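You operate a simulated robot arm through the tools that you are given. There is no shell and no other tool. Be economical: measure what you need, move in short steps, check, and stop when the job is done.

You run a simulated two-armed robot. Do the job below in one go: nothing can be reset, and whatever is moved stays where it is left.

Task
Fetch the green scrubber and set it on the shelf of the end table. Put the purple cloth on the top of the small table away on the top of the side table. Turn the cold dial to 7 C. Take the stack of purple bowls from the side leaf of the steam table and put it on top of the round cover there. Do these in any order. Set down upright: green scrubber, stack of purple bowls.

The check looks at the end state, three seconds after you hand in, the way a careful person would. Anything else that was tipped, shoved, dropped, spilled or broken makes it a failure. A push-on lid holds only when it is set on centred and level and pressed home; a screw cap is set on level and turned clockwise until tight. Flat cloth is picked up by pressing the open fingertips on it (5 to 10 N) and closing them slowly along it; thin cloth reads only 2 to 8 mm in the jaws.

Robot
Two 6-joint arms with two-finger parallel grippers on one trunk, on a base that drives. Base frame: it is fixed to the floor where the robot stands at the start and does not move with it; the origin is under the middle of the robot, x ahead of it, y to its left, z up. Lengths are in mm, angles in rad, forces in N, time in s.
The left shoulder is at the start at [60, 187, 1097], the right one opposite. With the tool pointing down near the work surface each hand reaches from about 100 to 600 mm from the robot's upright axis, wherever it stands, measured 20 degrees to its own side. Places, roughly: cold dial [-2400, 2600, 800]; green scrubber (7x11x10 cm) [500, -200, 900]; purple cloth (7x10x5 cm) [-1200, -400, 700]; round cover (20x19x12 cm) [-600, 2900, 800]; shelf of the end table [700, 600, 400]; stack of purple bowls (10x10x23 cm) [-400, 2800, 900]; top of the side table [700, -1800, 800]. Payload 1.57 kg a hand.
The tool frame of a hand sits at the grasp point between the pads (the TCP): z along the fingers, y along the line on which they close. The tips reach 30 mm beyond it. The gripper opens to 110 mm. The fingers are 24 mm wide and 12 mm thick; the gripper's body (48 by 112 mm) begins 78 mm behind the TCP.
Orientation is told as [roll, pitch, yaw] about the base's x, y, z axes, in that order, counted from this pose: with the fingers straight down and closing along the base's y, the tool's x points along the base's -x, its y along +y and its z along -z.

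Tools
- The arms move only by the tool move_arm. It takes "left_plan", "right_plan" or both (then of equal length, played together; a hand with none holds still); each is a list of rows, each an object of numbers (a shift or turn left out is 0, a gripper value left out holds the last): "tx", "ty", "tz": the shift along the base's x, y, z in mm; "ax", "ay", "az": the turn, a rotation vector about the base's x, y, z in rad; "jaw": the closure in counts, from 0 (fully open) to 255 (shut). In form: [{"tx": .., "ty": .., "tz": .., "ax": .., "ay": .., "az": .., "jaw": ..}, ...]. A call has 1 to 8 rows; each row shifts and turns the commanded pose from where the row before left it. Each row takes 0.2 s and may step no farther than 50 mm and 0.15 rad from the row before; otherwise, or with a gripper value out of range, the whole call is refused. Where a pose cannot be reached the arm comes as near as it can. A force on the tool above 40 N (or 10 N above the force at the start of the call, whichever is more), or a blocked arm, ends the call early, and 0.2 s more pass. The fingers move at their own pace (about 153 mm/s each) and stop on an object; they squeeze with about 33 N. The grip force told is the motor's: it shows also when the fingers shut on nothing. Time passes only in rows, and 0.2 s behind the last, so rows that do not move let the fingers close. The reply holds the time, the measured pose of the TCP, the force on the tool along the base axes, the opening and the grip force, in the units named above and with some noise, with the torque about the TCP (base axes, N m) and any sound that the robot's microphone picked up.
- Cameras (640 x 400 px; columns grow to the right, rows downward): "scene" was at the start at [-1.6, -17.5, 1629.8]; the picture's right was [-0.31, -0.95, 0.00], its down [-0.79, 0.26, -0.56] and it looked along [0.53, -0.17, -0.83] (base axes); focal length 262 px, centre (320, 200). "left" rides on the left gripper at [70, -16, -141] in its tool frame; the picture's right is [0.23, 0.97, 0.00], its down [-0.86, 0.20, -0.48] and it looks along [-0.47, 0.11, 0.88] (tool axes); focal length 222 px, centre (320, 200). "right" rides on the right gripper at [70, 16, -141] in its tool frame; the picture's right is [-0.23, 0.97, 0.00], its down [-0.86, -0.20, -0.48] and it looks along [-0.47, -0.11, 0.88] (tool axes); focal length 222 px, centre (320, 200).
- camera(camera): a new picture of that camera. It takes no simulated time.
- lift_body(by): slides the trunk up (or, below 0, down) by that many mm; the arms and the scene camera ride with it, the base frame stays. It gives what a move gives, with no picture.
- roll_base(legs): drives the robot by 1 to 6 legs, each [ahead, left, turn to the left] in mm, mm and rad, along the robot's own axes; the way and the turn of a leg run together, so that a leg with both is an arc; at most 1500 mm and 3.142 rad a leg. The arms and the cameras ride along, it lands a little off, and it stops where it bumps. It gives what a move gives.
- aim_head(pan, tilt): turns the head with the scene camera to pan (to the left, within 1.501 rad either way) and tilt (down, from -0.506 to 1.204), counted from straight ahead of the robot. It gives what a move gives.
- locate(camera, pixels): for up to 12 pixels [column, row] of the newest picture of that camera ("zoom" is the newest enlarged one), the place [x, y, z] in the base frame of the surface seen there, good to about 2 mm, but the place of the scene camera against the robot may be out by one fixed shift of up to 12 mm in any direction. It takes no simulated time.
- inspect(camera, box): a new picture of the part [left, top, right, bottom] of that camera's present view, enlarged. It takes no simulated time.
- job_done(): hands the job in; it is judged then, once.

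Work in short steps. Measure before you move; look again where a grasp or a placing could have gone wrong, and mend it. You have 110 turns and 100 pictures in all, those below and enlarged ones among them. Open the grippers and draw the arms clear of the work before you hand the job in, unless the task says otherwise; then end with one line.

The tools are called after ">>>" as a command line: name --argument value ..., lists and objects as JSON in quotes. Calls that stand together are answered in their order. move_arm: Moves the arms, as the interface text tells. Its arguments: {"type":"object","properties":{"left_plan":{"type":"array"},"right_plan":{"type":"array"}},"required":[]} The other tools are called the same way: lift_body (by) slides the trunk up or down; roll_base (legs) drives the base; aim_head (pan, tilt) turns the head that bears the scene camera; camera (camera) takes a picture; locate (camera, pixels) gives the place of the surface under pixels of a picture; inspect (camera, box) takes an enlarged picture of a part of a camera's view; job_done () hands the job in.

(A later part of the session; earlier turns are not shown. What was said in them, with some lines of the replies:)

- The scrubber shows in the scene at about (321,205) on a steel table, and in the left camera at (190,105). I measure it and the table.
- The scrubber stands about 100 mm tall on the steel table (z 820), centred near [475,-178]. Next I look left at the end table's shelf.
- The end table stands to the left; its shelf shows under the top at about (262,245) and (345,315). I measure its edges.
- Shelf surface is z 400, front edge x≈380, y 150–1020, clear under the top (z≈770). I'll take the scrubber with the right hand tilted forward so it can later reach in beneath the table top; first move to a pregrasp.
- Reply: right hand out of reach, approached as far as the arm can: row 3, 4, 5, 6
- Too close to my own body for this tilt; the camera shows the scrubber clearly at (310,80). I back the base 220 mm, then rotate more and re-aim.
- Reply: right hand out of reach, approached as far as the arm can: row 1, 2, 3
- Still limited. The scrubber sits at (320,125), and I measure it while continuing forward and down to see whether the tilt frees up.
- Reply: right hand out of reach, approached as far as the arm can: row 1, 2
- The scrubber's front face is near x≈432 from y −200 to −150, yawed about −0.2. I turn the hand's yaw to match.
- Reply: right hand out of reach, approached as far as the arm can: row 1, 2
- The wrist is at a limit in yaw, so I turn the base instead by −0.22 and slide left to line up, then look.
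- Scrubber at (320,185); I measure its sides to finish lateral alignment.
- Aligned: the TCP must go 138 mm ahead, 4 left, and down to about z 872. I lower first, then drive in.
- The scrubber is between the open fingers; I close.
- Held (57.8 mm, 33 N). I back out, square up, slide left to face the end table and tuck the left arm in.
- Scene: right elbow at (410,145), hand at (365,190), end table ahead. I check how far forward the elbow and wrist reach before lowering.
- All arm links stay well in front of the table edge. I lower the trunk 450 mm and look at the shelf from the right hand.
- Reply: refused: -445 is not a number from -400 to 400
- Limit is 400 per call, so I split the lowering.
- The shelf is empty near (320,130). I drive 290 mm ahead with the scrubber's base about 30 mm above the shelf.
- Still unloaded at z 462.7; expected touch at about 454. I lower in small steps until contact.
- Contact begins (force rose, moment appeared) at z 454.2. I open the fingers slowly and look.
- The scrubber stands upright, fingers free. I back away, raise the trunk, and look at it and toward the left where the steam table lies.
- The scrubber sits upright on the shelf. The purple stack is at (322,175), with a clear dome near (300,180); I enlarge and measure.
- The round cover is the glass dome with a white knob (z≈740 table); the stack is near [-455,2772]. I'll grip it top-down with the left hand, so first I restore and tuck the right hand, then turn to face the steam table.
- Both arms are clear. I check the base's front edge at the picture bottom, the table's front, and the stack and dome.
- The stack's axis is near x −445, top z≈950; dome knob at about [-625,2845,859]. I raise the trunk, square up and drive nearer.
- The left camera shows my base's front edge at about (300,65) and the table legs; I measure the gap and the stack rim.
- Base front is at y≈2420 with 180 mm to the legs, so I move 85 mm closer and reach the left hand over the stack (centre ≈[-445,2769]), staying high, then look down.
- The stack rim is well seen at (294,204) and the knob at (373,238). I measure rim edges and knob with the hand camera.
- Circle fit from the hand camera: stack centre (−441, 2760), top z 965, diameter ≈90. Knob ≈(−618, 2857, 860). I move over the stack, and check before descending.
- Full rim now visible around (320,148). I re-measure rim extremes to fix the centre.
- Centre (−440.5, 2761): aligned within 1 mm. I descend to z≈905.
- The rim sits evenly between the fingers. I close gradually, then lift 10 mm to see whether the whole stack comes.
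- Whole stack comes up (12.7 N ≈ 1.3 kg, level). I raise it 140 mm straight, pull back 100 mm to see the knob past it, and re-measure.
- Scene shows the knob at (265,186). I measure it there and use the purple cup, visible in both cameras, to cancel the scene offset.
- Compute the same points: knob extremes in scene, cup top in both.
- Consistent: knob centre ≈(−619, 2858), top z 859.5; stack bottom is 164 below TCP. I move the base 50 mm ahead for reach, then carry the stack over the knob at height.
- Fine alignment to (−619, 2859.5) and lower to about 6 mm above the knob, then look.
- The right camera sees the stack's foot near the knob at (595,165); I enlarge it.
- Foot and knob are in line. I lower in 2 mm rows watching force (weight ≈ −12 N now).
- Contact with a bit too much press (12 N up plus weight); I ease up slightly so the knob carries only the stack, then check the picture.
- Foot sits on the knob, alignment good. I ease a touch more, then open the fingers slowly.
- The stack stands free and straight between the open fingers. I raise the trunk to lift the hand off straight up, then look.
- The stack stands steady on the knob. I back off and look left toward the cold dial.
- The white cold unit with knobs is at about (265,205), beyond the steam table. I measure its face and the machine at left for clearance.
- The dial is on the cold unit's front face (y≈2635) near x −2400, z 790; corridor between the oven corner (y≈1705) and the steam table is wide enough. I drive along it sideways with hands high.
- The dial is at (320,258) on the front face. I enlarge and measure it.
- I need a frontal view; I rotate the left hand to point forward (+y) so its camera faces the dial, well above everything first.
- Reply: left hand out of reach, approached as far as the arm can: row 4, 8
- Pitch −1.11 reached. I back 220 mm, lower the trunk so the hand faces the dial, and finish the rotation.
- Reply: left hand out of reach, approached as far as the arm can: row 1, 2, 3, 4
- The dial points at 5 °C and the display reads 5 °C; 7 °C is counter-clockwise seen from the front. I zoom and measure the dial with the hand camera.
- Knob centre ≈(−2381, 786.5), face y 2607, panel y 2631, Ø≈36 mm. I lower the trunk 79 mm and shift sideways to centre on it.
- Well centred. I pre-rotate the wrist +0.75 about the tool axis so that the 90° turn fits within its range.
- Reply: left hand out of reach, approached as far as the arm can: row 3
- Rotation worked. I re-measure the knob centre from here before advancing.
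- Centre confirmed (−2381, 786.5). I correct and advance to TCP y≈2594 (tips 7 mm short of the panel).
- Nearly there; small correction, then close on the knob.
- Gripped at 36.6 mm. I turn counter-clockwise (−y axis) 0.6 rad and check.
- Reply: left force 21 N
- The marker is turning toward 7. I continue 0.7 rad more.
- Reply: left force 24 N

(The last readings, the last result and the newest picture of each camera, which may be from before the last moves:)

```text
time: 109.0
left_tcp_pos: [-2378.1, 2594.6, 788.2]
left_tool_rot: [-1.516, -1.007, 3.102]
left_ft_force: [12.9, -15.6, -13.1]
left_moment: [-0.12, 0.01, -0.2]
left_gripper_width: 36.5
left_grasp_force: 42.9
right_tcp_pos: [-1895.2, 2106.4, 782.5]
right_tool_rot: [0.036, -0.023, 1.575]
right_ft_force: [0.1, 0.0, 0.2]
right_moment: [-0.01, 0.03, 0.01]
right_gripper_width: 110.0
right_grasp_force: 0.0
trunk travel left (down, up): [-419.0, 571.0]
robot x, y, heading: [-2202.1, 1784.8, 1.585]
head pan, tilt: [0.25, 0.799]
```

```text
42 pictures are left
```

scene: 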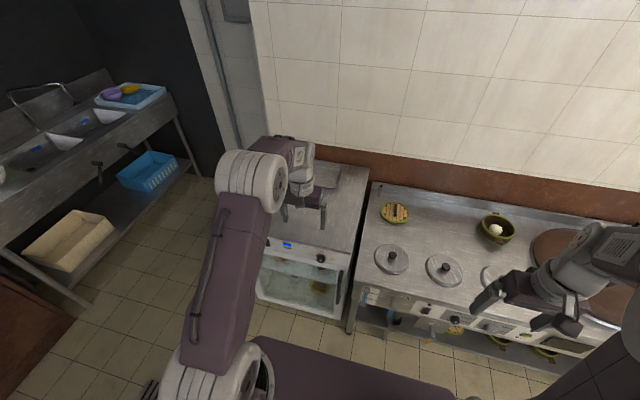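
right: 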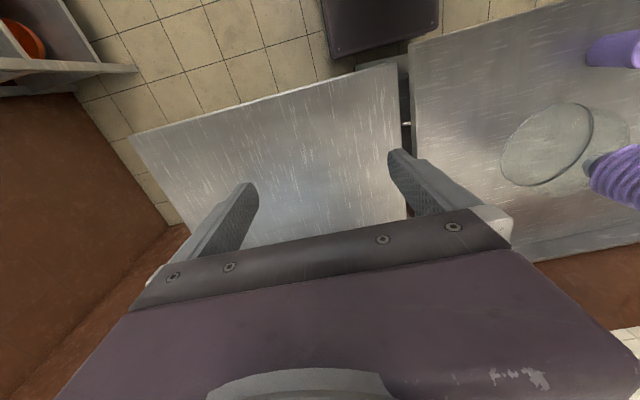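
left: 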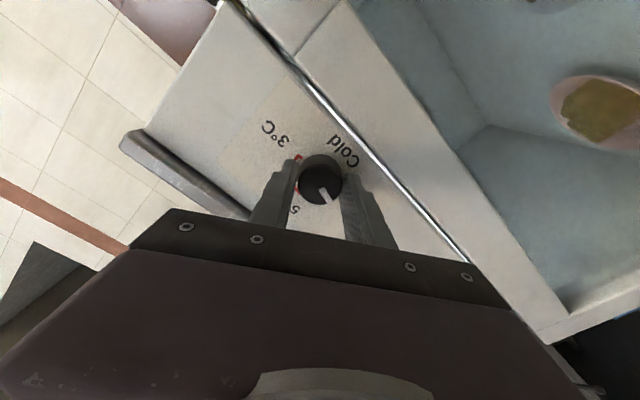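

About 1.30 rad turned; another 0.27 completes the quarter turn to the 7 mark.

>>> move_arm --left_plan '[{"ay": -0.1}, {"ay": -0.1}, {"ay": -0.07}, {}]'

>>> inspect --camera "scene" --box '[240, 200, 400, 300]'

>>> inspect --camera "left" --box '[260, 100, 400, 230]'

```text
time: 110.0
left_tcp_pos: [-2376.9, 2593.4, 787.8]
left_tool_rot: [-1.531, -0.739, 3.113]
left_ft_force: [10.2, -8.4, -7.8]
left_moment: [-0.8, 0.3, -0.85]
left_gripper_width: 36.5
left_grasp_force: 43.1
right_tcp_pos: [-1895.6, 2104.4, 783.7]
right_tool_rot: [0.035, -0.023, 1.574]
right_ft_force: [0.1, -0.2, 0.9]
right_moment: [-0.03, 0.0, 0.0]
right_gripper_width: 109.8
right_grasp_force: 0.0
trunk travel left (down, up): [-419.0, 571.0]
robot x, y, heading: [-2201.0, 1786.5, 1.584]
head pan, tilt: [0.25, 0.799]
```

```text
4.00 times, centred on (320, 250) of scene
```

zoom: 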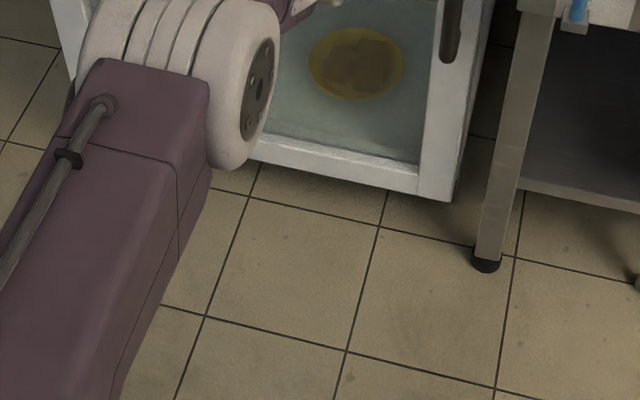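

```text
3.08 times, centred on (330, 165) of left
```

zoom: 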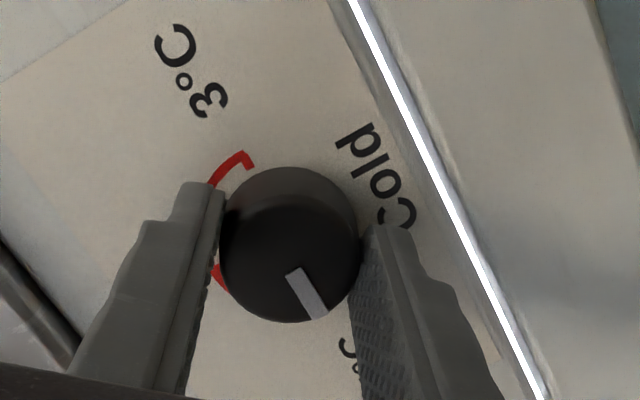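

The torque rose a little, likely near its end. I open, withdraw 70 mm and read the display.

>>> move_arm --left_plan '[{"jaw": 180}, {"jaw": 120}, {"jaw": 60}, {"ty": -30}, {"ty": -40}, {"ay": 0.15}, {"ay": 0.15}, {"ay": 0.15}]'

>>> camera --camera "left"

```text
time: 111.8
left_tcp_pos: [-2380.4, 2523.8, 786.2]
left_tool_rot: [-1.499, -1.189, 3.088]
left_ft_force: [1.0, -0.3, 0.0]
left_moment: [0.02, 0.0, 0.0]
left_gripper_width: 84.3
left_grasp_force: 0.1
right_tcp_pos: [-1896.4, 2105.6, 783.5]
right_tool_rot: [0.034, -0.022, 1.575]
right_ft_force: [0.1, -1.3, 0.2]
right_moment: [-0.01, 0.0, -0.02]
right_gripper_width: 109.8
right_grasp_force: 0.1
trunk travel left (down, up): [-419.0, 571.0]
robot x, y, heading: [-2200.8, 1782.9, 1.576]
head pan, tilt: [0.25, 0.799]
```

```text
39 pictures are left
```

left: 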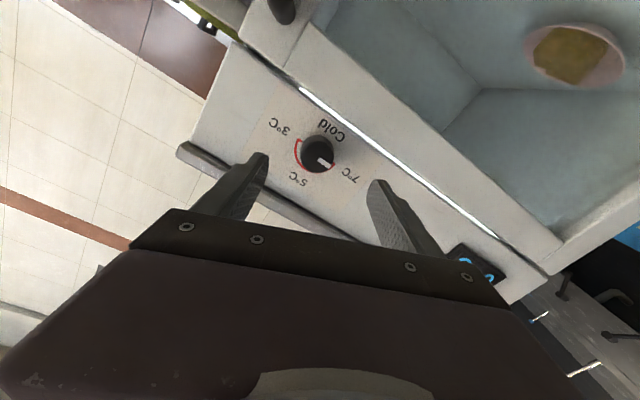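

The marker now points at 7; I rotate back further to see the display and zoom on the dial.

>>> move_arm --left_plan '[{"ay": 0.15}, {"ay": 0.15}, {"ay": 0.1}, {"ty": -40}, {"jaw": 0}, {}]'

>>> camera --camera "left"

>>> inspect --camera "left" --box '[250, 90, 390, 200]'

```text
time: 113.2
left_tcp_pos: [-2378.7, 2520.7, 793.3]
left_tool_rot: [0.656, -1.54, 0.936]
left_ft_force: [0.3, -0.5, 0.2]
left_moment: [0.04, 0.0, 0.02]
left_gripper_width: 109.6
left_grasp_force: 0.0
left hand out of reach, approached as far as the arm can: row 4
right_tcp_pos: [-1896.9, 2104.8, 784.0]
right_tool_rot: [0.033, -0.024, 1.575]
right_ft_force: [0.2, -0.6, 0.1]
right_moment: [0.01, 0.0, 0.01]
right_gripper_width: 110.2
right_grasp_force: 0.1
trunk travel left (down, up): [-419.0, 571.0]
robot x, y, heading: [-2200.8, 1784.6, 1.584]
head pan, tilt: [0.25, 0.799]
```

```text
38 pictures are left
```

left: 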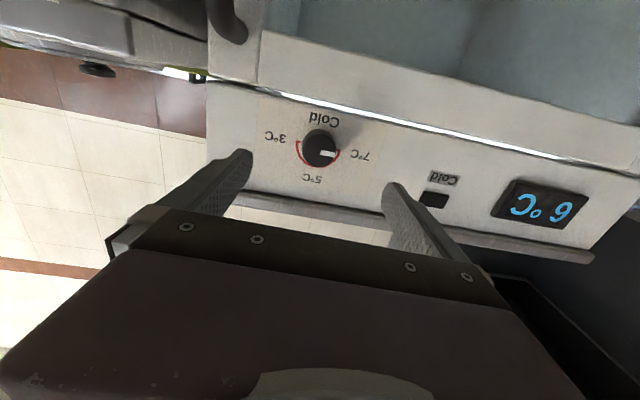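

```text
3.64 times, centred on (320, 145) of left
```

zoom: 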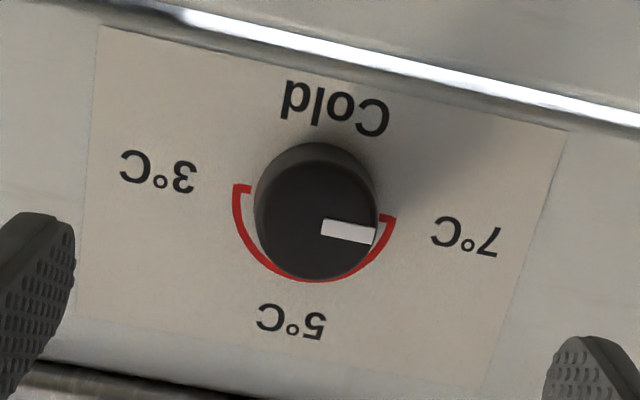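

The dial marker aims at the 7 tick; the display has changed (lamp off). I zoom on the display.

>>> inspect --camera "left" --box '[410, 160, 600, 250]'

```text
3.37 times, centred on (505, 205) of left
```

zoom: 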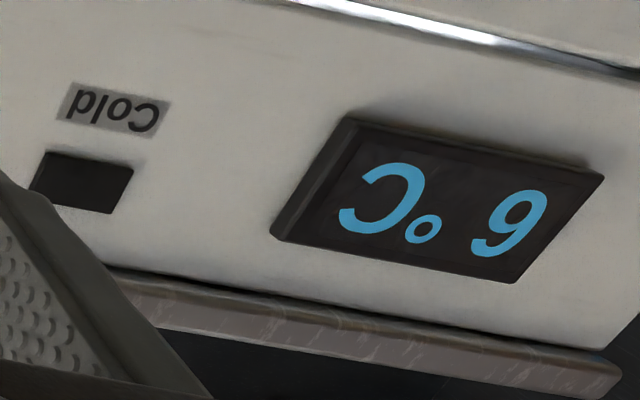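

The display (inverted) reads 6 °C and the cooling lamp is off, so it may be drifting toward the new setting. I wait a moment and look again.

>>> move_arm --left_plan '[{}, {}, {}, {}, {}, {}, {}, {}]'

>>> inspect --camera "left" --box '[260, 100, 600, 250]'

```text
time: 115.0
left_tcp_pos: [-2379.3, 2521.1, 794.5]
left_tool_rot: [0.645, -1.542, 0.946]
left_ft_force: [0.5, 0.0, 0.6]
left_moment: [0.0, 0.0, 0.02]
left_gripper_width: 109.8
left_grasp_force: 0.0
right_tcp_pos: [-1897.1, 2104.9, 784.6]
right_tool_rot: [0.035, -0.024, 1.574]
right_ft_force: [-0.5, 0.4, -0.4]
right_moment: [-0.01, 0.0, 0.02]
right_gripper_width: 109.9
right_grasp_force: 0.1
trunk travel left (down, up): [-419.0, 571.0]
robot x, y, heading: [-2200.8, 1786.9, 1.582]
head pan, tilt: [0.25, 0.799]
```

```text
1.88 times, centred on (430, 175) of left
```

zoom: 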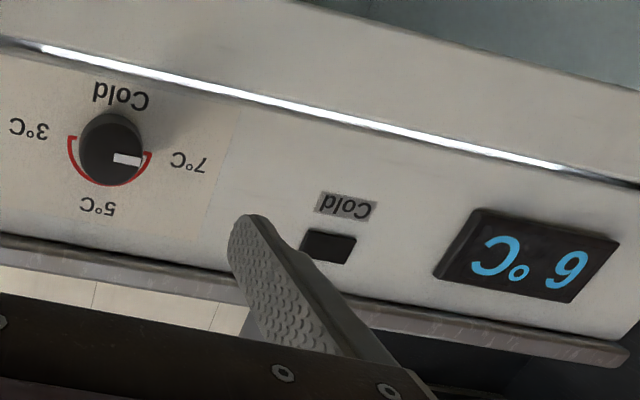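

Still 6; I wait a few more seconds to see if it keeps drifting.

>>> move_arm --left_plan '[{}, {}, {}, {}, {}, {}, {}, {}]'

>>> move_arm --left_plan '[{}, {}, {}, {}, {}, {}, {}, {}]'

>>> move_arm --left_plan '[{}, {}, {}, {}, {}, {}, {}, {}]'

>>> inspect --camera "left" --box '[410, 160, 600, 250]'

```text
time: 116.8
left_tcp_pos: [-2380.4, 2521.0, 793.1]
left_tool_rot: [0.648, -1.543, 0.945]
left_ft_force: [0.1, -0.7, -0.5]
left_moment: [0.01, 0.0, -0.01]
left_gripper_width: 110.3
left_grasp_force: 0.1
right_tcp_pos: [-1896.7, 2105.5, 783.6]
right_tool_rot: [0.034, -0.022, 1.573]
right_ft_force: [0.6, 0.3, -0.4]
right_moment: [-0.03, -0.03, -0.01]
right_gripper_width: 109.9
right_grasp_force: 0.1
trunk travel left (down, up): [-419.0, 571.0]
robot x, y, heading: [-2201.6, 1783.5, 1.583]
head pan, tilt: [0.25, 0.799]
```

```text
time: 118.6
left_tcp_pos: [-2378.9, 2521.6, 792.8]
left_tool_rot: [0.645, -1.545, 0.946]
left_ft_force: [-0.5, 0.0, -0.2]
left_moment: [-0.03, -0.01, -0.02]
left_gripper_width: 110.0
left_grasp_force: 0.1
right_tcp_pos: [-1896.6, 2105.6, 783.3]
right_tool_rot: [0.032, -0.023, 1.573]
right_ft_force: [-0.2, 0.2, 0.7]
right_moment: [-0.01, 0.02, -0.01]
right_gripper_width: 110.0
right_grasp_force: 0.0
trunk travel left (down, up): [-419.0, 571.0]
robot x, y, heading: [-2198.5, 1783.3, 1.583]
head pan, tilt: [0.25, 0.799]
```

```text
time: 120.4
left_tcp_pos: [-2378.8, 2521.3, 792.5]
left_tool_rot: [0.646, -1.543, 0.946]
left_ft_force: [0.2, -0.9, -0.5]
left_moment: [0.03, -0.01, 0.0]
left_gripper_width: 110.0
left_grasp_force: 0.0
right_tcp_pos: [-1897.2, 2106.5, 783.7]
right_tool_rot: [0.034, -0.024, 1.575]
right_ft_force: [0.3, 0.3, -0.2]
right_moment: [0.04, 0.02, 0.0]
right_gripper_width: 110.1
right_grasp_force: 0.0
trunk travel left (down, up): [-419.0, 571.0]
robot x, y, heading: [-2202.0, 1780.9, 1.583]
head pan, tilt: [0.25, 0.799]
```

```text
3.37 times, centred on (505, 205) of left
```

zoom: 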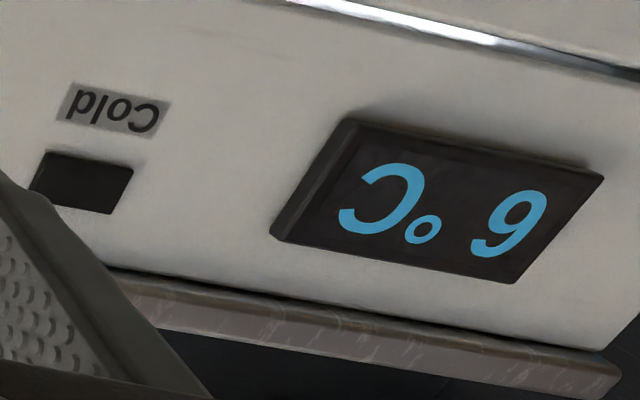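

Marker sits at the 7 tick; the readout likely lags. I raise the trunk and fold the left hand back down meanwhile, then recheck.

>>> lift_body --by 300

>>> move_arm --left_plan '[{"ax": -0.15, "ty": -30}, {"ax": -0.15, "ty": -30}, {"ax": -0.15, "ty": -30}, {"ax": -0.15, "ty": -30}, {"ax": -0.15, "ty": -30}, {"ax": -0.15, "ty": -20}, {"ax": -0.15}, {"ax": -0.15}]'

>>> move_arm --left_plan '[{"ax": -0.15, "ty": -10}, {"ax": -0.15, "ty": -10}, {}]'

>>> inspect --camera "scene" --box '[180, 150, 380, 275]'

```text
time: 123.4
left_tcp_pos: [-2379.9, 2520.3, 1093.1]
left_tool_rot: [0.644, -1.541, 0.947]
left_ft_force: [-0.2, -0.5, 0.6]
left_moment: [-0.01, 0.01, -0.01]
left_gripper_width: 110.0
left_grasp_force: 0.1
right_tcp_pos: [-1897.0, 2106.4, 1084.3]
right_tool_rot: [0.032, -0.022, 1.574]
right_ft_force: [0.2, 0.3, -0.2]
right_moment: [-0.02, 0.0, 0.01]
right_gripper_width: 110.0
right_grasp_force: 0.1
trunk travel left (down, up): [-719.0, 271.0]
robot x, y, heading: [-2202.1, 1783.2, 1.586]
head pan, tilt: [0.25, 0.799]
```

```text
time: 125.2
left_tcp_pos: [-2357.4, 2359.6, 1092.7]
left_tool_rot: [-0.056, -0.442, 1.536]
left_ft_force: [0.3, 0.8, 0.3]
left_moment: [0.02, 0.02, 0.0]
left_gripper_width: 109.9
left_grasp_force: 0.0
left hand out of reach, approached as far as the arm can: row 6, 7
right_tcp_pos: [-1896.9, 2105.8, 1083.9]
right_tool_rot: [0.031, -0.022, 1.576]
right_ft_force: [0.0, 1.3, -0.8]
right_moment: [0.0, -0.03, -0.02]
right_gripper_width: 110.1
right_grasp_force: 0.1
trunk travel left (down, up): [-719.0, 271.0]
robot x, y, heading: [-2205.9, 1783.1, 1.589]
head pan, tilt: [0.25, 0.799]
```

```text
time: 126.0
left_tcp_pos: [-2356.5, 2337.6, 1094.4]
left_tool_rot: [-0.067, -0.144, 1.539]
left_ft_force: [0.4, 0.1, 0.3]
left_moment: [0.0, -0.02, -0.03]
left_gripper_width: 109.8
left_grasp_force: 0.0
right_tcp_pos: [-1896.1, 2105.7, 1084.9]
right_tool_rot: [0.034, -0.025, 1.575]
right_ft_force: [0.0, 0.5, -0.3]
right_moment: [0.02, 0.01, -0.01]
right_gripper_width: 109.9
right_grasp_force: 0.1
trunk travel left (down, up): [-719.0, 271.0]
robot x, y, heading: [-2200.7, 1785.5, 1.58]
head pan, tilt: [0.25, 0.799]
```

```text
3.20 times, centred on (280, 212) of scene
```

zoom: 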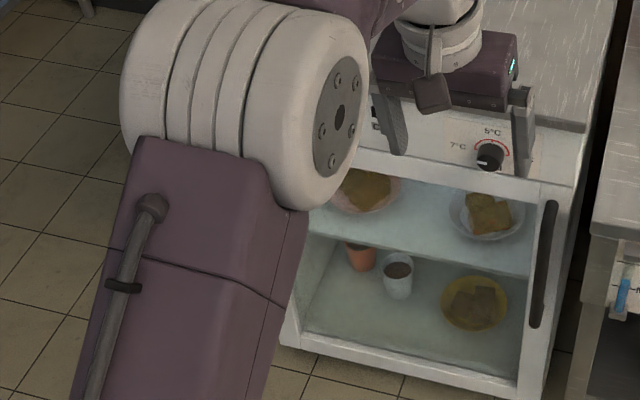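

The marker points to 7 °C. I square the left hand, go ahead a little and sideways back to the open floor, glancing at the display on the way.

>>> move_arm --left_plan '[{"ax": -0.14, "ty": -30}, {"ay": 0.06, "az": 0.03, "ty": -30}, {"ty": -30}, {}]'

>>> roll_base --legs '[[220, 0, 0], [0, -350, 0]]'

>>> aim_head --pan 0.8 --tilt 0.7

>>> inspect --camera "scene" --box '[120, 100, 440, 300]'

```text
time: 127.0
left_tcp_pos: [-2354.9, 2248.7, 1093.4]
left_tool_rot: [-0.012, -0.003, 1.571]
left_ft_force: [-0.2, 0.7, 0.7]
left_moment: [-0.05, -0.01, 0.01]
left_gripper_width: 110.0
left_grasp_force: 0.1
right_tcp_pos: [-1897.4, 2107.4, 1084.1]
right_tool_rot: [0.034, -0.022, 1.576]
right_ft_force: [0.3, 0.4, 0.1]
right_moment: [-0.02, -0.04, -0.02]
right_gripper_width: 110.4
right_grasp_force: 0.0
trunk travel left (down, up): [-719.0, 271.0]
robot x, y, heading: [-2199.3, 1784.8, 1.581]
head pan, tilt: [0.25, 0.799]
```

```text
time: 130.6
left_tcp_pos: [-2003.3, 2473.8, 1093.8]
left_tool_rot: [-0.011, -0.004, 1.568]
left_ft_force: [-0.2, 0.1, 0.7]
left_moment: [0.01, 0.04, -0.01]
left_gripper_width: 109.7
left_grasp_force: 0.0
right_tcp_pos: [-1545.4, 2330.0, 1084.5]
right_tool_rot: [0.033, -0.026, 1.57]
right_ft_force: [0.2, -0.8, -0.1]
right_moment: [-0.02, 0.03, 0.02]
right_gripper_width: 109.8
right_grasp_force: 0.0
trunk travel left (down, up): [-719.0, 271.0]
robot x, y, heading: [-1845.3, 2005.6, 1.58]
head pan, tilt: [0.25, 0.799]
```

```text
time: 131.6
left_tcp_pos: [-2003.7, 2473.0, 1093.6]
left_tool_rot: [-0.013, -0.001, 1.567]
left_ft_force: [0.1, -0.4, -0.2]
left_moment: [-0.01, -0.03, 0.01]
left_gripper_width: 110.2
left_grasp_force: 0.2
right_tcp_pos: [-1544.6, 2329.9, 1083.7]
right_tool_rot: [0.035, -0.025, 1.571]
right_ft_force: [0.2, -1.1, -1.2]
right_moment: [0.02, 0.02, 0.0]
right_gripper_width: 110.1
right_grasp_force: 0.0
trunk travel left (down, up): [-719.0, 271.0]
robot x, y, heading: [-1851.4, 2006.3, 1.583]
head pan, tilt: [0.799, 0.7]
```

```text
2.00 times, centred on (280, 200) of scene
```

zoom: 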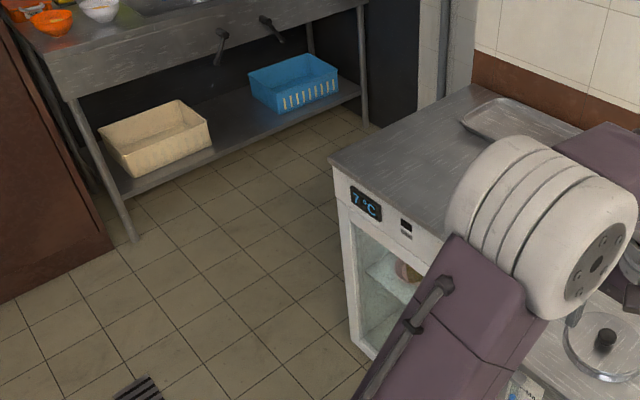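

The display now reads 7 °C — dial done. I drive to the open floor and turn around to find the small table.

>>> roll_base --legs '[[0, -700, 0], [0, -600, 0], [-700, 0, 0], [0, 0, 1.9]]'

>>> aim_head --pan 0.5 --tilt 0.45

>>> camera --camera "scene"

```text
time: 146.4
left_tcp_pos: [-928.2, 1010.0, 1094.9]
left_tool_rot: [-0.011, -0.004, -2.793]
left_ft_force: [-0.6, 0.2, 0.3]
left_moment: [-0.02, 0.0, 0.03]
left_gripper_width: 110.2
left_grasp_force: 0.0
right_tcp_pos: [-951.7, 1488.8, 1084.3]
right_tool_rot: [0.033, -0.024, -2.788]
right_ft_force: [0.4, 0.0, 0.6]
right_moment: [0.01, 0.01, 0.01]
right_gripper_width: 110.0
right_grasp_force: 0.0
trunk travel left (down, up): [-719.0, 271.0]
robot x, y, heading: [-545.3, 1315.0, -2.779]
head pan, tilt: [0.799, 0.7]
```

```text
time: 147.2
left_tcp_pos: [-928.2, 1010.3, 1094.0]
left_tool_rot: [-0.013, -0.003, -2.795]
left_ft_force: [-0.1, 0.0, 1.0]
left_moment: [0.01, 0.01, 0.01]
left_gripper_width: 109.8
left_grasp_force: 0.1
right_tcp_pos: [-951.4, 1488.8, 1083.4]
right_tool_rot: [0.033, -0.024, -2.787]
right_ft_force: [1.1, -0.2, -0.2]
right_moment: [0.0, -0.02, 0.0]
right_gripper_width: 110.1
right_grasp_force: 0.1
trunk travel left (down, up): [-719.0, 271.0]
robot x, y, heading: [-543.7, 1315.1, -2.778]
head pan, tilt: [0.499, 0.45]
```

```text
31 pictures are left
```

scene: 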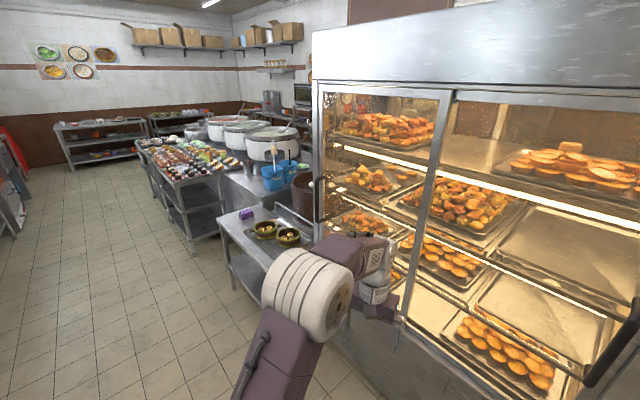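

The small table is at (265,235) with the purple cloth at (246,214) near its corner. I measure it and the surroundings.

>>> locate --camera "scene" --pixels '[[246, 214], [222, 218], [275, 243], [250, 205], [232, 285], [264, 228], [288, 236], [320, 240], [180, 200], [210, 235], [180, 300]]'

>>> inspect --camera "scene" --box '[200, 180, 340, 290]'

```text
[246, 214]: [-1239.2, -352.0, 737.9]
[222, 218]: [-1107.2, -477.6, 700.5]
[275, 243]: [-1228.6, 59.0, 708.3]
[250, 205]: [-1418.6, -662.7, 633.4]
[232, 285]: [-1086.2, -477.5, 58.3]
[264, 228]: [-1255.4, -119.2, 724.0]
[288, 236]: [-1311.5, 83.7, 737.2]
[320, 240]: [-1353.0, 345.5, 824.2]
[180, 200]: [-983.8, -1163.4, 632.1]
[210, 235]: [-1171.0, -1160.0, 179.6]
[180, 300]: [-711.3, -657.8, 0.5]
```

```text
3.64 times, centred on (270, 235) of scene
```

zoom: 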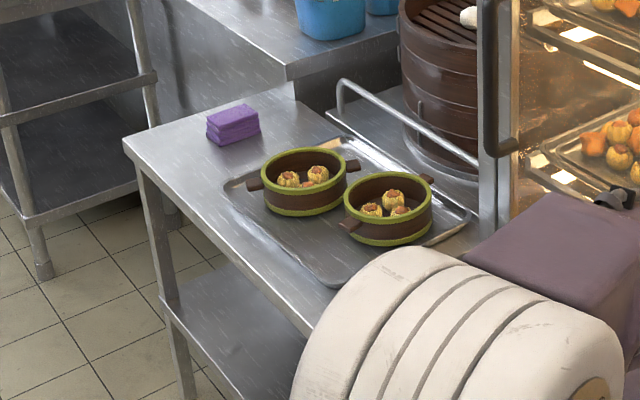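

The cloth is a folded pad (top ≈738) on the small table (z 700, near edge x≈−1100). I square up to face −x, keep clear of the cabinet, and slide along to it.

>>> roll_base --legs '[[0, 0, -0.362], [-150, 0, 0], [0, 760, 0], [0, 750, 0], [300, 0, 0]]'

>>> aim_head --pan 0.1 --tilt 0.9

>>> camera --camera "scene"

```text
time: 158.9
left_tcp_pos: [-1174.9, -368.8, 1095.5]
left_tool_rot: [-0.011, -0.004, 3.114]
left_ft_force: [-1.0, 0.8, -0.5]
left_moment: [0.01, 0.0, -0.04]
left_gripper_width: 109.9
left_grasp_force: 0.0
right_tcp_pos: [-1021.3, 84.3, 1083.4]
right_tool_rot: [0.033, -0.027, 3.121]
right_ft_force: [-1.1, 0.1, 0.0]
right_moment: [0.02, -0.03, 0.0]
right_gripper_width: 110.0
right_grasp_force: 0.1
trunk travel left (down, up): [-719.0, 271.0]
robot x, y, heading: [-704.8, -229.0, 3.127]
head pan, tilt: [0.499, 0.45]
```

```text
time: 159.8
left_tcp_pos: [-1174.8, -369.6, 1094.0]
left_tool_rot: [-0.011, -0.006, 3.115]
left_ft_force: [0.9, 0.0, 0.0]
left_moment: [-0.01, -0.01, 0.0]
left_gripper_width: 110.0
left_grasp_force: 0.0
right_tcp_pos: [-1020.8, 84.0, 1083.2]
right_tool_rot: [0.034, -0.024, 3.117]
right_ft_force: [-0.3, 0.3, -0.5]
right_moment: [0.0, -0.02, 0.0]
right_gripper_width: 109.8
right_grasp_force: 0.0
trunk travel left (down, up): [-719.0, 271.0]
robot x, y, heading: [-707.6, -226.3, 3.121]
head pan, tilt: [0.099, 0.901]
```

```text
29 pictures are left
```

scene: 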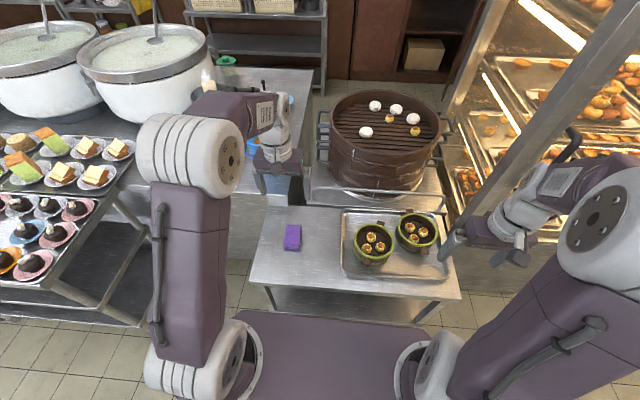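

Cloth at (292,237) just ahead of the left hand. I lower the trunk 200 mm and look with the left camera.

>>> lift_body --by -200

>>> camera --camera "left"

```text
time: 161.9
left_tcp_pos: [-1175.8, -370.6, 894.3]
left_tool_rot: [-0.011, -0.005, 3.115]
left_ft_force: [0.2, -0.6, -0.1]
left_moment: [-0.03, 0.08, 0.01]
left_gripper_width: 110.0
left_grasp_force: 0.0
right_tcp_pos: [-1021.0, 85.8, 884.6]
right_tool_rot: [0.034, -0.024, 3.119]
right_ft_force: [0.2, -0.1, -0.6]
right_moment: [-0.01, -0.03, 0.02]
right_gripper_width: 109.8
right_grasp_force: 0.0
trunk travel left (down, up): [-519.0, 471.0]
robot x, y, heading: [-707.1, -228.7, 3.128]
head pan, tilt: [0.099, 0.901]
```

```text
28 pictures are left
```

left: 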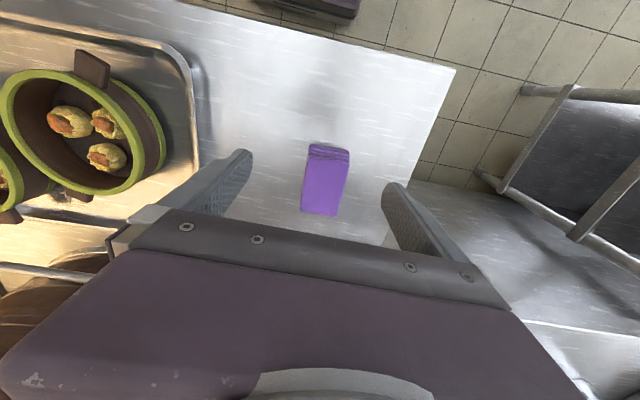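

The cloth is centred in view at (325,185). I measure its corners and height.

>>> locate --camera "left" --pixels '[[310, 158], [346, 161], [303, 211], [337, 215], [325, 185], [310, 148], [348, 152], [370, 185], [275, 185], [396, 185], [140, 180]]'

>>> inspect --camera "left" --box '[270, 130, 380, 230]'

```text
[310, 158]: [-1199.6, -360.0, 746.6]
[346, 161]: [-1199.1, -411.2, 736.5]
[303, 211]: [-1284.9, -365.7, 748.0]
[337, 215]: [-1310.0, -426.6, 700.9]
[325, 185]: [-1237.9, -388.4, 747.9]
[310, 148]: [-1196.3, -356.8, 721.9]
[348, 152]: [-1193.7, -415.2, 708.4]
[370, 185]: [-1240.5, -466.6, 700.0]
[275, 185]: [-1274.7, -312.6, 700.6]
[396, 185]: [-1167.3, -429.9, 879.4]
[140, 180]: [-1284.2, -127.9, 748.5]
```

```text
4.00 times, centred on (325, 180) of left
```

zoom: 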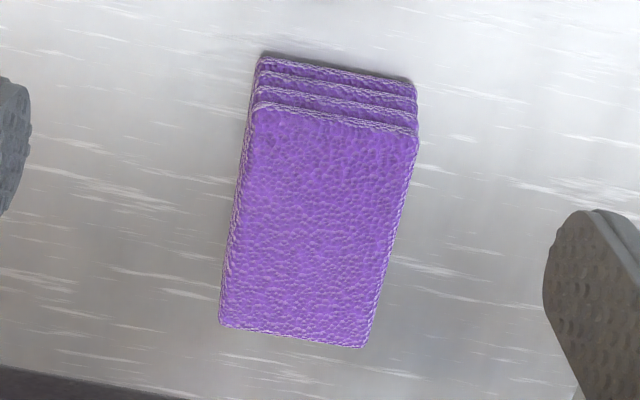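

Pad centre ≈(−1243, −388), top 748, 58 mm wide in y. I go over it and descend to z≈736.

>>> move_arm --left_plan '[{"tx": -35, "ty": -9}, {"tx": -32, "ty": -9}, {"tz": -40}, {"tz": -40}, {"tz": -40}, {"tz": -25}, {"tz": -13}, {}]'

>>> camera --camera "left"

```text
time: 163.7
left_tcp_pos: [-1242.0, -388.3, 734.9]
left_tool_rot: [-0.011, -0.005, 3.115]
left_ft_force: [0.7, 0.1, -0.2]
left_moment: [0.0, 0.04, 0.01]
left_gripper_width: 109.8
left_grasp_force: 0.0
right_tcp_pos: [-1021.5, 85.2, 884.3]
right_tool_rot: [0.034, -0.025, 3.12]
right_ft_force: [-0.7, 0.5, 0.4]
right_moment: [-0.03, 0.0, -0.01]
right_gripper_width: 110.0
right_grasp_force: 0.1
trunk travel left (down, up): [-519.0, 471.0]
robot x, y, heading: [-709.7, -226.9, 3.128]
head pan, tilt: [0.099, 0.901]
```

```text
26 pictures are left
```

left: 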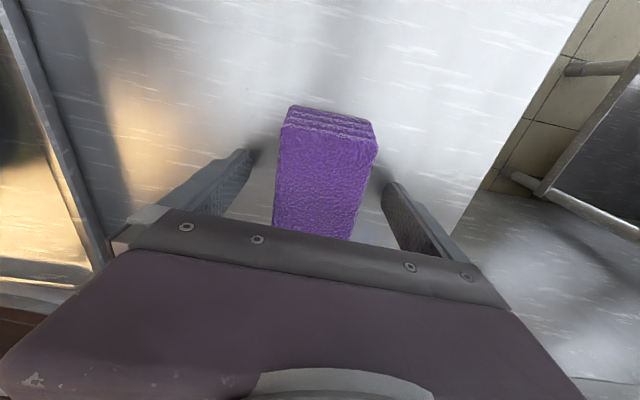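

The pad is centred between the fingers; I close slowly and lift.

>>> move_arm --left_plan '[{"jaw": 70}, {"jaw": 110}, {"jaw": 150}, {"jaw": 255}, {}, {}]'

>>> move_arm --left_plan '[{"tz": 20}, {"tz": 30}, {"tz": 40}, {"tz": 40}, {}]'

>>> camera --camera "left"

```text
time: 165.1
left_tcp_pos: [-1242.3, -389.3, 735.5]
left_tool_rot: [-0.012, -0.005, 3.115]
left_ft_force: [-0.2, 0.4, 0.8]
left_moment: [-0.05, -0.02, 0.05]
left_gripper_width: 61.9
left_grasp_force: 33.4
right_tcp_pos: [-1022.1, 85.1, 884.3]
right_tool_rot: [0.034, -0.025, 3.12]
right_ft_force: [-0.5, -0.8, 0.6]
right_moment: [0.0, 0.03, -0.02]
right_gripper_width: 109.9
right_grasp_force: 0.0
trunk travel left (down, up): [-519.0, 471.0]
robot x, y, heading: [-706.0, -226.1, 3.13]
head pan, tilt: [0.099, 0.901]
```

```text
time: 166.3
left_tcp_pos: [-1241.4, -390.0, 865.3]
left_tool_rot: [-0.014, -0.004, 3.117]
left_ft_force: [-0.5, -1.0, -0.6]
left_moment: [0.0, -0.03, -0.01]
left_gripper_width: 61.7
left_grasp_force: 33.0
right_tcp_pos: [-1021.9, 85.0, 883.7]
right_tool_rot: [0.033, -0.022, 3.121]
right_ft_force: [-0.5, 0.2, 0.3]
right_moment: [0.03, 0.02, 0.0]
right_gripper_width: 110.0
right_grasp_force: 0.0
trunk travel left (down, up): [-519.0, 471.0]
robot x, y, heading: [-706.6, -227.4, 3.127]
head pan, tilt: [0.099, 0.901]
```

```text
25 pictures are left
```

left: 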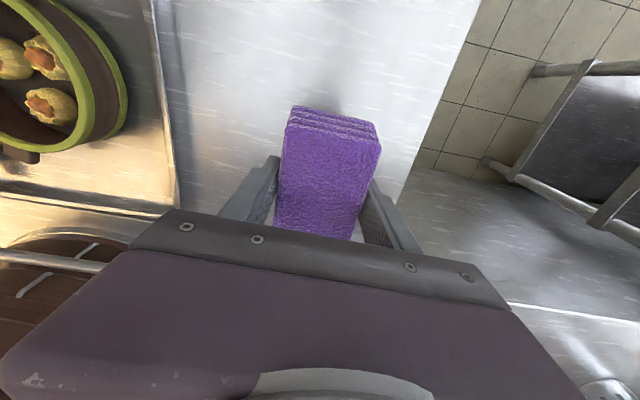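

Held. I raise, back away from the table, turn left to face −y and look toward the side table.

>>> lift_body --by 200

>>> roll_base --legs '[[-450, 0, 0], [0, 0, 1.571]]'

>>> aim_head --pan 0.45 --tilt 0.5

>>> camera --camera "scene"

```text
time: 168.5
left_tcp_pos: [-1241.1, -389.3, 1065.7]
left_tool_rot: [-0.011, -0.005, 3.116]
left_ft_force: [0.2, 0.6, -1.0]
left_moment: [0.0, 0.01, 0.0]
left_gripper_width: 61.7
left_grasp_force: 32.8
right_tcp_pos: [-1022.6, 85.7, 1084.0]
right_tool_rot: [0.033, -0.022, 3.118]
right_ft_force: [0.8, -0.9, 0.1]
right_moment: [0.0, -0.03, -0.01]
right_gripper_width: 110.0
right_grasp_force: 0.0
trunk travel left (down, up): [-718.0, 271.0]
robot x, y, heading: [-709.2, -225.8, 3.126]
head pan, tilt: [0.099, 0.901]
```

```text
time: 175.0
left_tcp_pos: [-99.4, -766.7, 1065.2]
left_tool_rot: [-0.013, -0.004, -1.604]
left_ft_force: [0.6, -0.5, -1.0]
left_moment: [-0.01, 0.02, -0.02]
left_gripper_width: 61.4
left_grasp_force: 32.9
right_tcp_pos: [-571.3, -545.9, 1083.5]
right_tool_rot: [0.033, -0.024, -1.598]
right_ft_force: [0.0, 0.6, -0.3]
right_moment: [0.0, 0.03, 0.0]
right_gripper_width: 110.3
right_grasp_force: 0.0
trunk travel left (down, up): [-718.0, 271.0]
robot x, y, heading: [-262.4, -235.8, -1.588]
head pan, tilt: [0.099, 0.901]
```

```text
time: 175.9
left_tcp_pos: [-98.0, -767.3, 1065.7]
left_tool_rot: [-0.012, -0.004, -1.603]
left_ft_force: [0.4, 0.7, -1.1]
left_moment: [0.03, -0.02, -0.04]
left_gripper_width: 61.7
left_grasp_force: 32.9
right_tcp_pos: [-573.2, -546.1, 1085.0]
right_tool_rot: [0.034, -0.023, -1.6]
right_ft_force: [-0.7, -0.5, 0.0]
right_moment: [0.01, -0.03, 0.04]
right_gripper_width: 110.1
right_grasp_force: 0.1
trunk travel left (down, up): [-718.0, 271.0]
robot x, y, heading: [-259.4, -234.4, -1.592]
head pan, tilt: [0.45, 0.499]
```

```text
24 pictures are left
```

scene: 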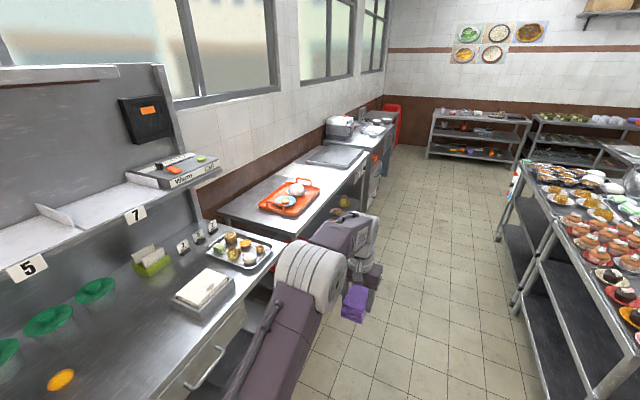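

Along the wall are a table with an orange tray (290,195) and an empty metal tray (335,155), and another beyond. I measure which lies at [700,−1800].

>>> locate --camera "scene" --pixels '[[325, 178], [290, 195], [335, 157], [360, 160], [245, 212], [335, 185], [380, 125], [340, 125], [315, 165], [320, 200], [362, 170], [275, 225]]'

>>> inspect --camera "scene" --box '[210, 90, 410, 240]'

```text
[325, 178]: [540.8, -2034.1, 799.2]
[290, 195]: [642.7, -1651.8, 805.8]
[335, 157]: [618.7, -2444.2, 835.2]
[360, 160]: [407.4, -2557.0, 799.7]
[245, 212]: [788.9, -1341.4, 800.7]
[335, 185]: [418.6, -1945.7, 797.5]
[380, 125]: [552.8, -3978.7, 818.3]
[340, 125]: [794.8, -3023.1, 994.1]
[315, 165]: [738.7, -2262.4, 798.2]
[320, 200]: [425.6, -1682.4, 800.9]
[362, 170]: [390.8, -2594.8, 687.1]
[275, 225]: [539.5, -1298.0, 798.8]
```

```text
2.67 times, centred on (310, 165) of scene
```

zoom: 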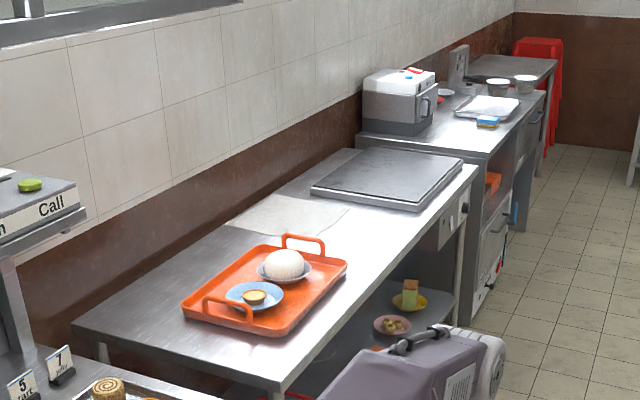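

The side table top (z 799, x≥400, y −1200…−2600) has bare steel at about (540, −2030), between the orange tray and the griddle. I drive down the aisle, turn to face it, and look.

>>> roll_base --legs '[[1000, 0, 0.02], [960, 0, 0], [0, 0, 1.571]]'

>>> aim_head --pan 0.15 --tilt 0.8

>>> camera --camera "scene"

```text
time: 189.6
left_tcp_pos: [245.5, -2021.1, 1065.6]
left_tool_rot: [-0.013, -0.005, -0.002]
left_ft_force: [-0.8, -0.2, -1.0]
left_moment: [0.01, 0.0, 0.0]
left_gripper_width: 61.5
left_grasp_force: 33.2
right_tcp_pos: [38.8, -2501.6, 1084.7]
right_tool_rot: [0.034, -0.025, 0.004]
right_ft_force: [0.1, 0.1, 0.5]
right_moment: [0.01, 0.01, -0.03]
right_gripper_width: 110.0
right_grasp_force: 0.0
trunk travel left (down, up): [-718.0, 271.0]
robot x, y, heading: [-283.8, -2199.3, 0.014]
head pan, tilt: [0.45, 0.499]
```

```text
time: 190.4
left_tcp_pos: [246.3, -2022.8, 1064.0]
left_tool_rot: [-0.013, -0.004, -0.004]
left_ft_force: [0.1, -0.7, 0.0]
left_moment: [0.0, 0.02, -0.01]
left_gripper_width: 61.3
left_grasp_force: 32.5
right_tcp_pos: [38.3, -2501.0, 1082.7]
right_tool_rot: [0.033, -0.025, 0.003]
right_ft_force: [0.4, -0.4, 0.7]
right_moment: [0.0, 0.01, 0.0]
right_gripper_width: 109.5
right_grasp_force: 0.1
trunk travel left (down, up): [-718.0, 271.0]
robot x, y, heading: [-283.1, -2197.7, 0.016]
head pan, tilt: [0.15, 0.799]
```

```text
22 pictures are left
```

scene: 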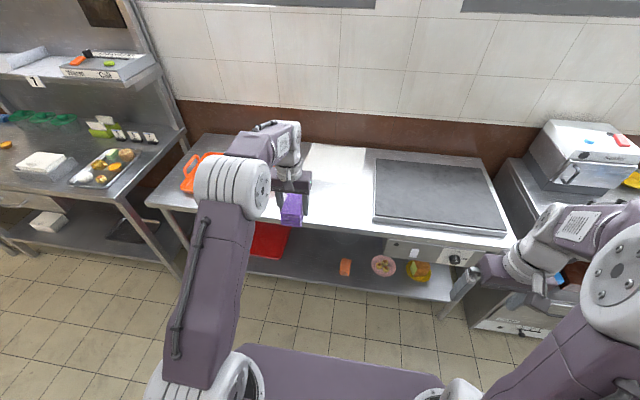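

Clear steel ahead of the hand. I tuck the right hand a bit, drive 290 mm ahead and check the landing spot.

>>> move_arm --right_plan '[{"tx": -40}, {"tx": -40}, {}]'

>>> roll_base --legs '[[290, 0, 0]]'

>>> lift_body --by -180

>>> camera --camera "left"

```text
time: 191.2
left_tcp_pos: [244.7, -2022.9, 1064.3]
left_tool_rot: [-0.01, -0.005, -0.003]
left_ft_force: [0.9, -0.2, -0.9]
left_moment: [-0.01, 0.01, 0.0]
left_gripper_width: 61.2
left_grasp_force: 32.4
right_tcp_pos: [-38.9, -2504.4, 1085.8]
right_tool_rot: [0.032, -0.021, 0.003]
right_ft_force: [0.5, 0.0, 0.0]
right_moment: [0.0, -0.02, -0.01]
right_gripper_width: 109.9
right_grasp_force: 0.1
trunk travel left (down, up): [-718.0, 271.0]
robot x, y, heading: [-283.4, -2196.2, 0.018]
head pan, tilt: [0.15, 0.799]
```

```text
time: 193.2
left_tcp_pos: [541.3, -2021.9, 1066.7]
left_tool_rot: [-0.012, -0.005, -0.004]
left_ft_force: [-0.2, -0.9, 0.0]
left_moment: [0.04, -0.01, -0.02]
left_gripper_width: 61.5
left_grasp_force: 33.3
right_tcp_pos: [254.9, -2501.6, 1084.8]
right_tool_rot: [0.033, -0.024, 0.0]
right_ft_force: [-0.4, -0.4, 0.2]
right_moment: [0.02, 0.04, -0.01]
right_gripper_width: 109.9
right_grasp_force: 0.0
trunk travel left (down, up): [-718.0, 271.0]
robot x, y, heading: [13.4, -2197.2, 0.012]
head pan, tilt: [0.15, 0.799]
```

```text
time: 195.2
left_tcp_pos: [541.2, -2021.5, 885.0]
left_tool_rot: [-0.012, -0.004, -0.005]
left_ft_force: [0.5, 0.4, 0.1]
left_moment: [-0.03, 0.02, 0.0]
left_gripper_width: 61.6
left_grasp_force: 32.9
right_tcp_pos: [255.3, -2501.6, 905.2]
right_tool_rot: [0.033, -0.025, 0.0]
right_ft_force: [-0.4, -0.5, 0.4]
right_moment: [-0.02, -0.02, 0.02]
right_gripper_width: 109.7
right_grasp_force: 0.0
trunk travel left (down, up): [-539.0, 451.0]
robot x, y, heading: [11.5, -2194.4, 0.006]
head pan, tilt: [0.15, 0.799]
```

```text
21 pictures are left
```

left: 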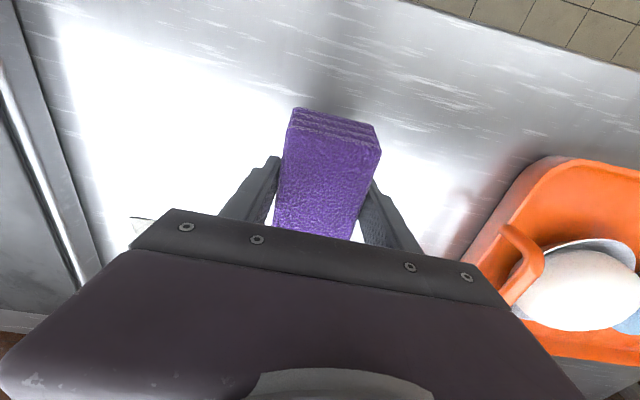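

Bare steel (glare) under the pad; the orange tray edge is at (500,235). I check its distance for the opening fingers.

>>> locate --camera "left" --pixels '[[500, 215], [535, 165], [470, 210], [200, 150], [420, 180], [510, 240], [330, 80]]'

```text
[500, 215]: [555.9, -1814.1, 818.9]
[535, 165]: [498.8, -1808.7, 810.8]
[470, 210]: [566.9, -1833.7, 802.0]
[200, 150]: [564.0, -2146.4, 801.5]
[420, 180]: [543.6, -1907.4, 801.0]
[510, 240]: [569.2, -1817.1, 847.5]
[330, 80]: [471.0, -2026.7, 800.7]
```

Tray is 190 mm away; table z≈800.5. I lower to about z 836 with force watching, in small rows at the end.

>>> move_arm --left_plan '[{"tz": -20}, {"tz": -18}, {"tz": -6}, {"tz": -2}, {"tz": -2}, {}]'

```text
time: 196.6
left_tcp_pos: [542.2, -2020.9, 838.0]
left_tool_rot: [-0.011, -0.002, -0.006]
left_ft_force: [-1.0, -0.4, -1.5]
left_moment: [0.01, -0.05, -0.01]
left_gripper_width: 61.4
left_grasp_force: 32.9
right_tcp_pos: [255.6, -2501.7, 905.1]
right_tool_rot: [0.033, -0.025, -0.001]
right_ft_force: [0.0, 0.3, -0.1]
right_moment: [0.0, -0.01, -0.01]
right_gripper_width: 109.9
right_grasp_force: 0.1
trunk travel left (down, up): [-539.0, 451.0]
robot x, y, heading: [11.8, -2192.5, 0.01]
head pan, tilt: [0.15, 0.799]
```

Two more millimetres until touch, then release.

>>> move_arm --left_plan '[{"tz": -1.5}, {"tz": -1}, {}]'

>>> move_arm --left_plan '[{"jaw": 110}, {"jaw": 80}, {"jaw": 30}, {"jaw": 0}, {}]'

>>> camera --camera "left"

```text
time: 197.4
left_tcp_pos: [541.3, -2021.7, 834.8]
left_tool_rot: [-0.012, -0.003, -0.005]
left_ft_force: [-0.1, -0.4, -0.9]
left_moment: [0.01, 0.0, -0.01]
left_gripper_width: 61.4
left_grasp_force: 33.4
right_tcp_pos: [255.1, -2502.1, 906.0]
right_tool_rot: [0.032, -0.026, 0.001]
right_ft_force: [0.3, 0.2, 0.3]
right_moment: [0.03, -0.04, -0.02]
right_gripper_width: 109.9
right_grasp_force: 0.1
trunk travel left (down, up): [-539.0, 451.0]
robot x, y, heading: [13.0, -2192.2, 0.012]
head pan, tilt: [0.15, 0.799]
```

```text
time: 198.6
left_tcp_pos: [542.4, -2020.9, 834.8]
left_tool_rot: [-0.012, -0.005, -0.005]
left_ft_force: [0.5, -0.1, -0.3]
left_moment: [0.0, 0.0, 0.0]
left_gripper_width: 110.1
left_grasp_force: 0.0
right_tcp_pos: [254.8, -2501.5, 906.8]
right_tool_rot: [0.033, -0.024, 0.0]
right_ft_force: [0.4, -0.3, 0.1]
right_moment: [-0.03, -0.01, -0.01]
right_gripper_width: 110.2
right_grasp_force: 0.1
trunk travel left (down, up): [-539.0, 451.0]
robot x, y, heading: [12.1, -2191.0, 0.006]
head pan, tilt: [0.15, 0.799]
```

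```text
20 pictures are left
```

left: 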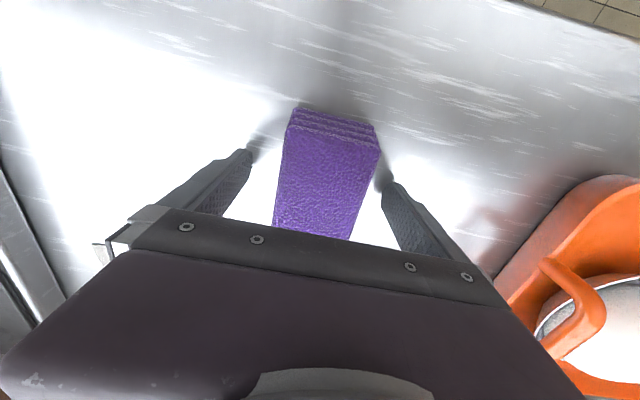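

The pad rests neatly on the table. I lift straight off, back away and take a final look.

>>> lift_body --by 220

>>> roll_base --legs '[[-300, 0, 0]]'

>>> camera --camera "scene"

```text
time: 200.9
left_tcp_pos: [542.3, -2020.7, 1055.9]
left_tool_rot: [-0.014, -0.005, -0.006]
left_ft_force: [0.8, -0.2, 0.4]
left_moment: [-0.03, 0.02, 0.01]
left_gripper_width: 110.2
left_grasp_force: 0.1
right_tcp_pos: [254.5, -2502.1, 1126.1]
right_tool_rot: [0.034, -0.023, -0.002]
right_ft_force: [0.1, -0.1, 0.4]
right_moment: [-0.01, 0.04, 0.0]
right_gripper_width: 109.9
right_grasp_force: 0.1
trunk travel left (down, up): [-759.0, 231.0]
robot x, y, heading: [11.8, -2197.0, 0.01]
head pan, tilt: [0.15, 0.799]
```

```text
time: 203.0
left_tcp_pos: [239.7, -2023.2, 1055.0]
left_tool_rot: [-0.011, -0.002, -0.004]
left_ft_force: [0.9, 0.1, -0.7]
left_moment: [0.03, 0.03, 0.02]
left_gripper_width: 109.9
left_grasp_force: 0.1
right_tcp_pos: [-46.5, -2503.7, 1125.5]
right_tool_rot: [0.034, -0.023, 0.003]
right_ft_force: [0.5, -0.2, 0.9]
right_moment: [0.02, 0.01, -0.02]
right_gripper_width: 110.1
right_grasp_force: 0.1
trunk travel left (down, up): [-759.0, 231.0]
robot x, y, heading: [-289.3, -2196.5, 0.011]
head pan, tilt: [0.15, 0.799]
```

```text
19 pictures are left
```

scene: 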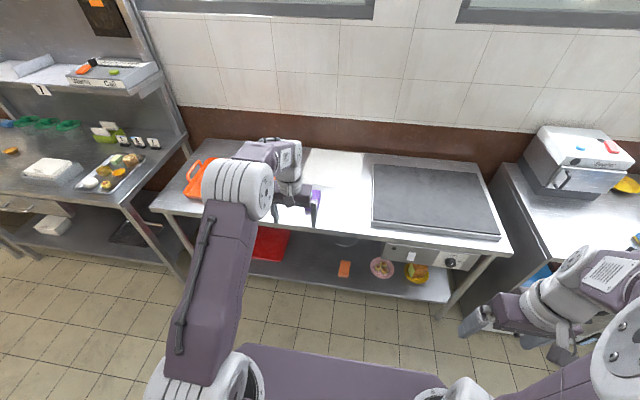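

The cloth lies on the side table at about (315,200), nothing else has moved, and the grippers are open with both arms clear. The other three jobs were checked earlier, so I hand in.

>>> job_done

```text
The job is handed in.
```

All four jobs are done and handed in: the green scrubber is upright on the end table's shelf, the purple bowls are upright on the round cover's knob, the cold dial is at 7 °C (its display reads 7 °C), and the purple cloth is on the side table.
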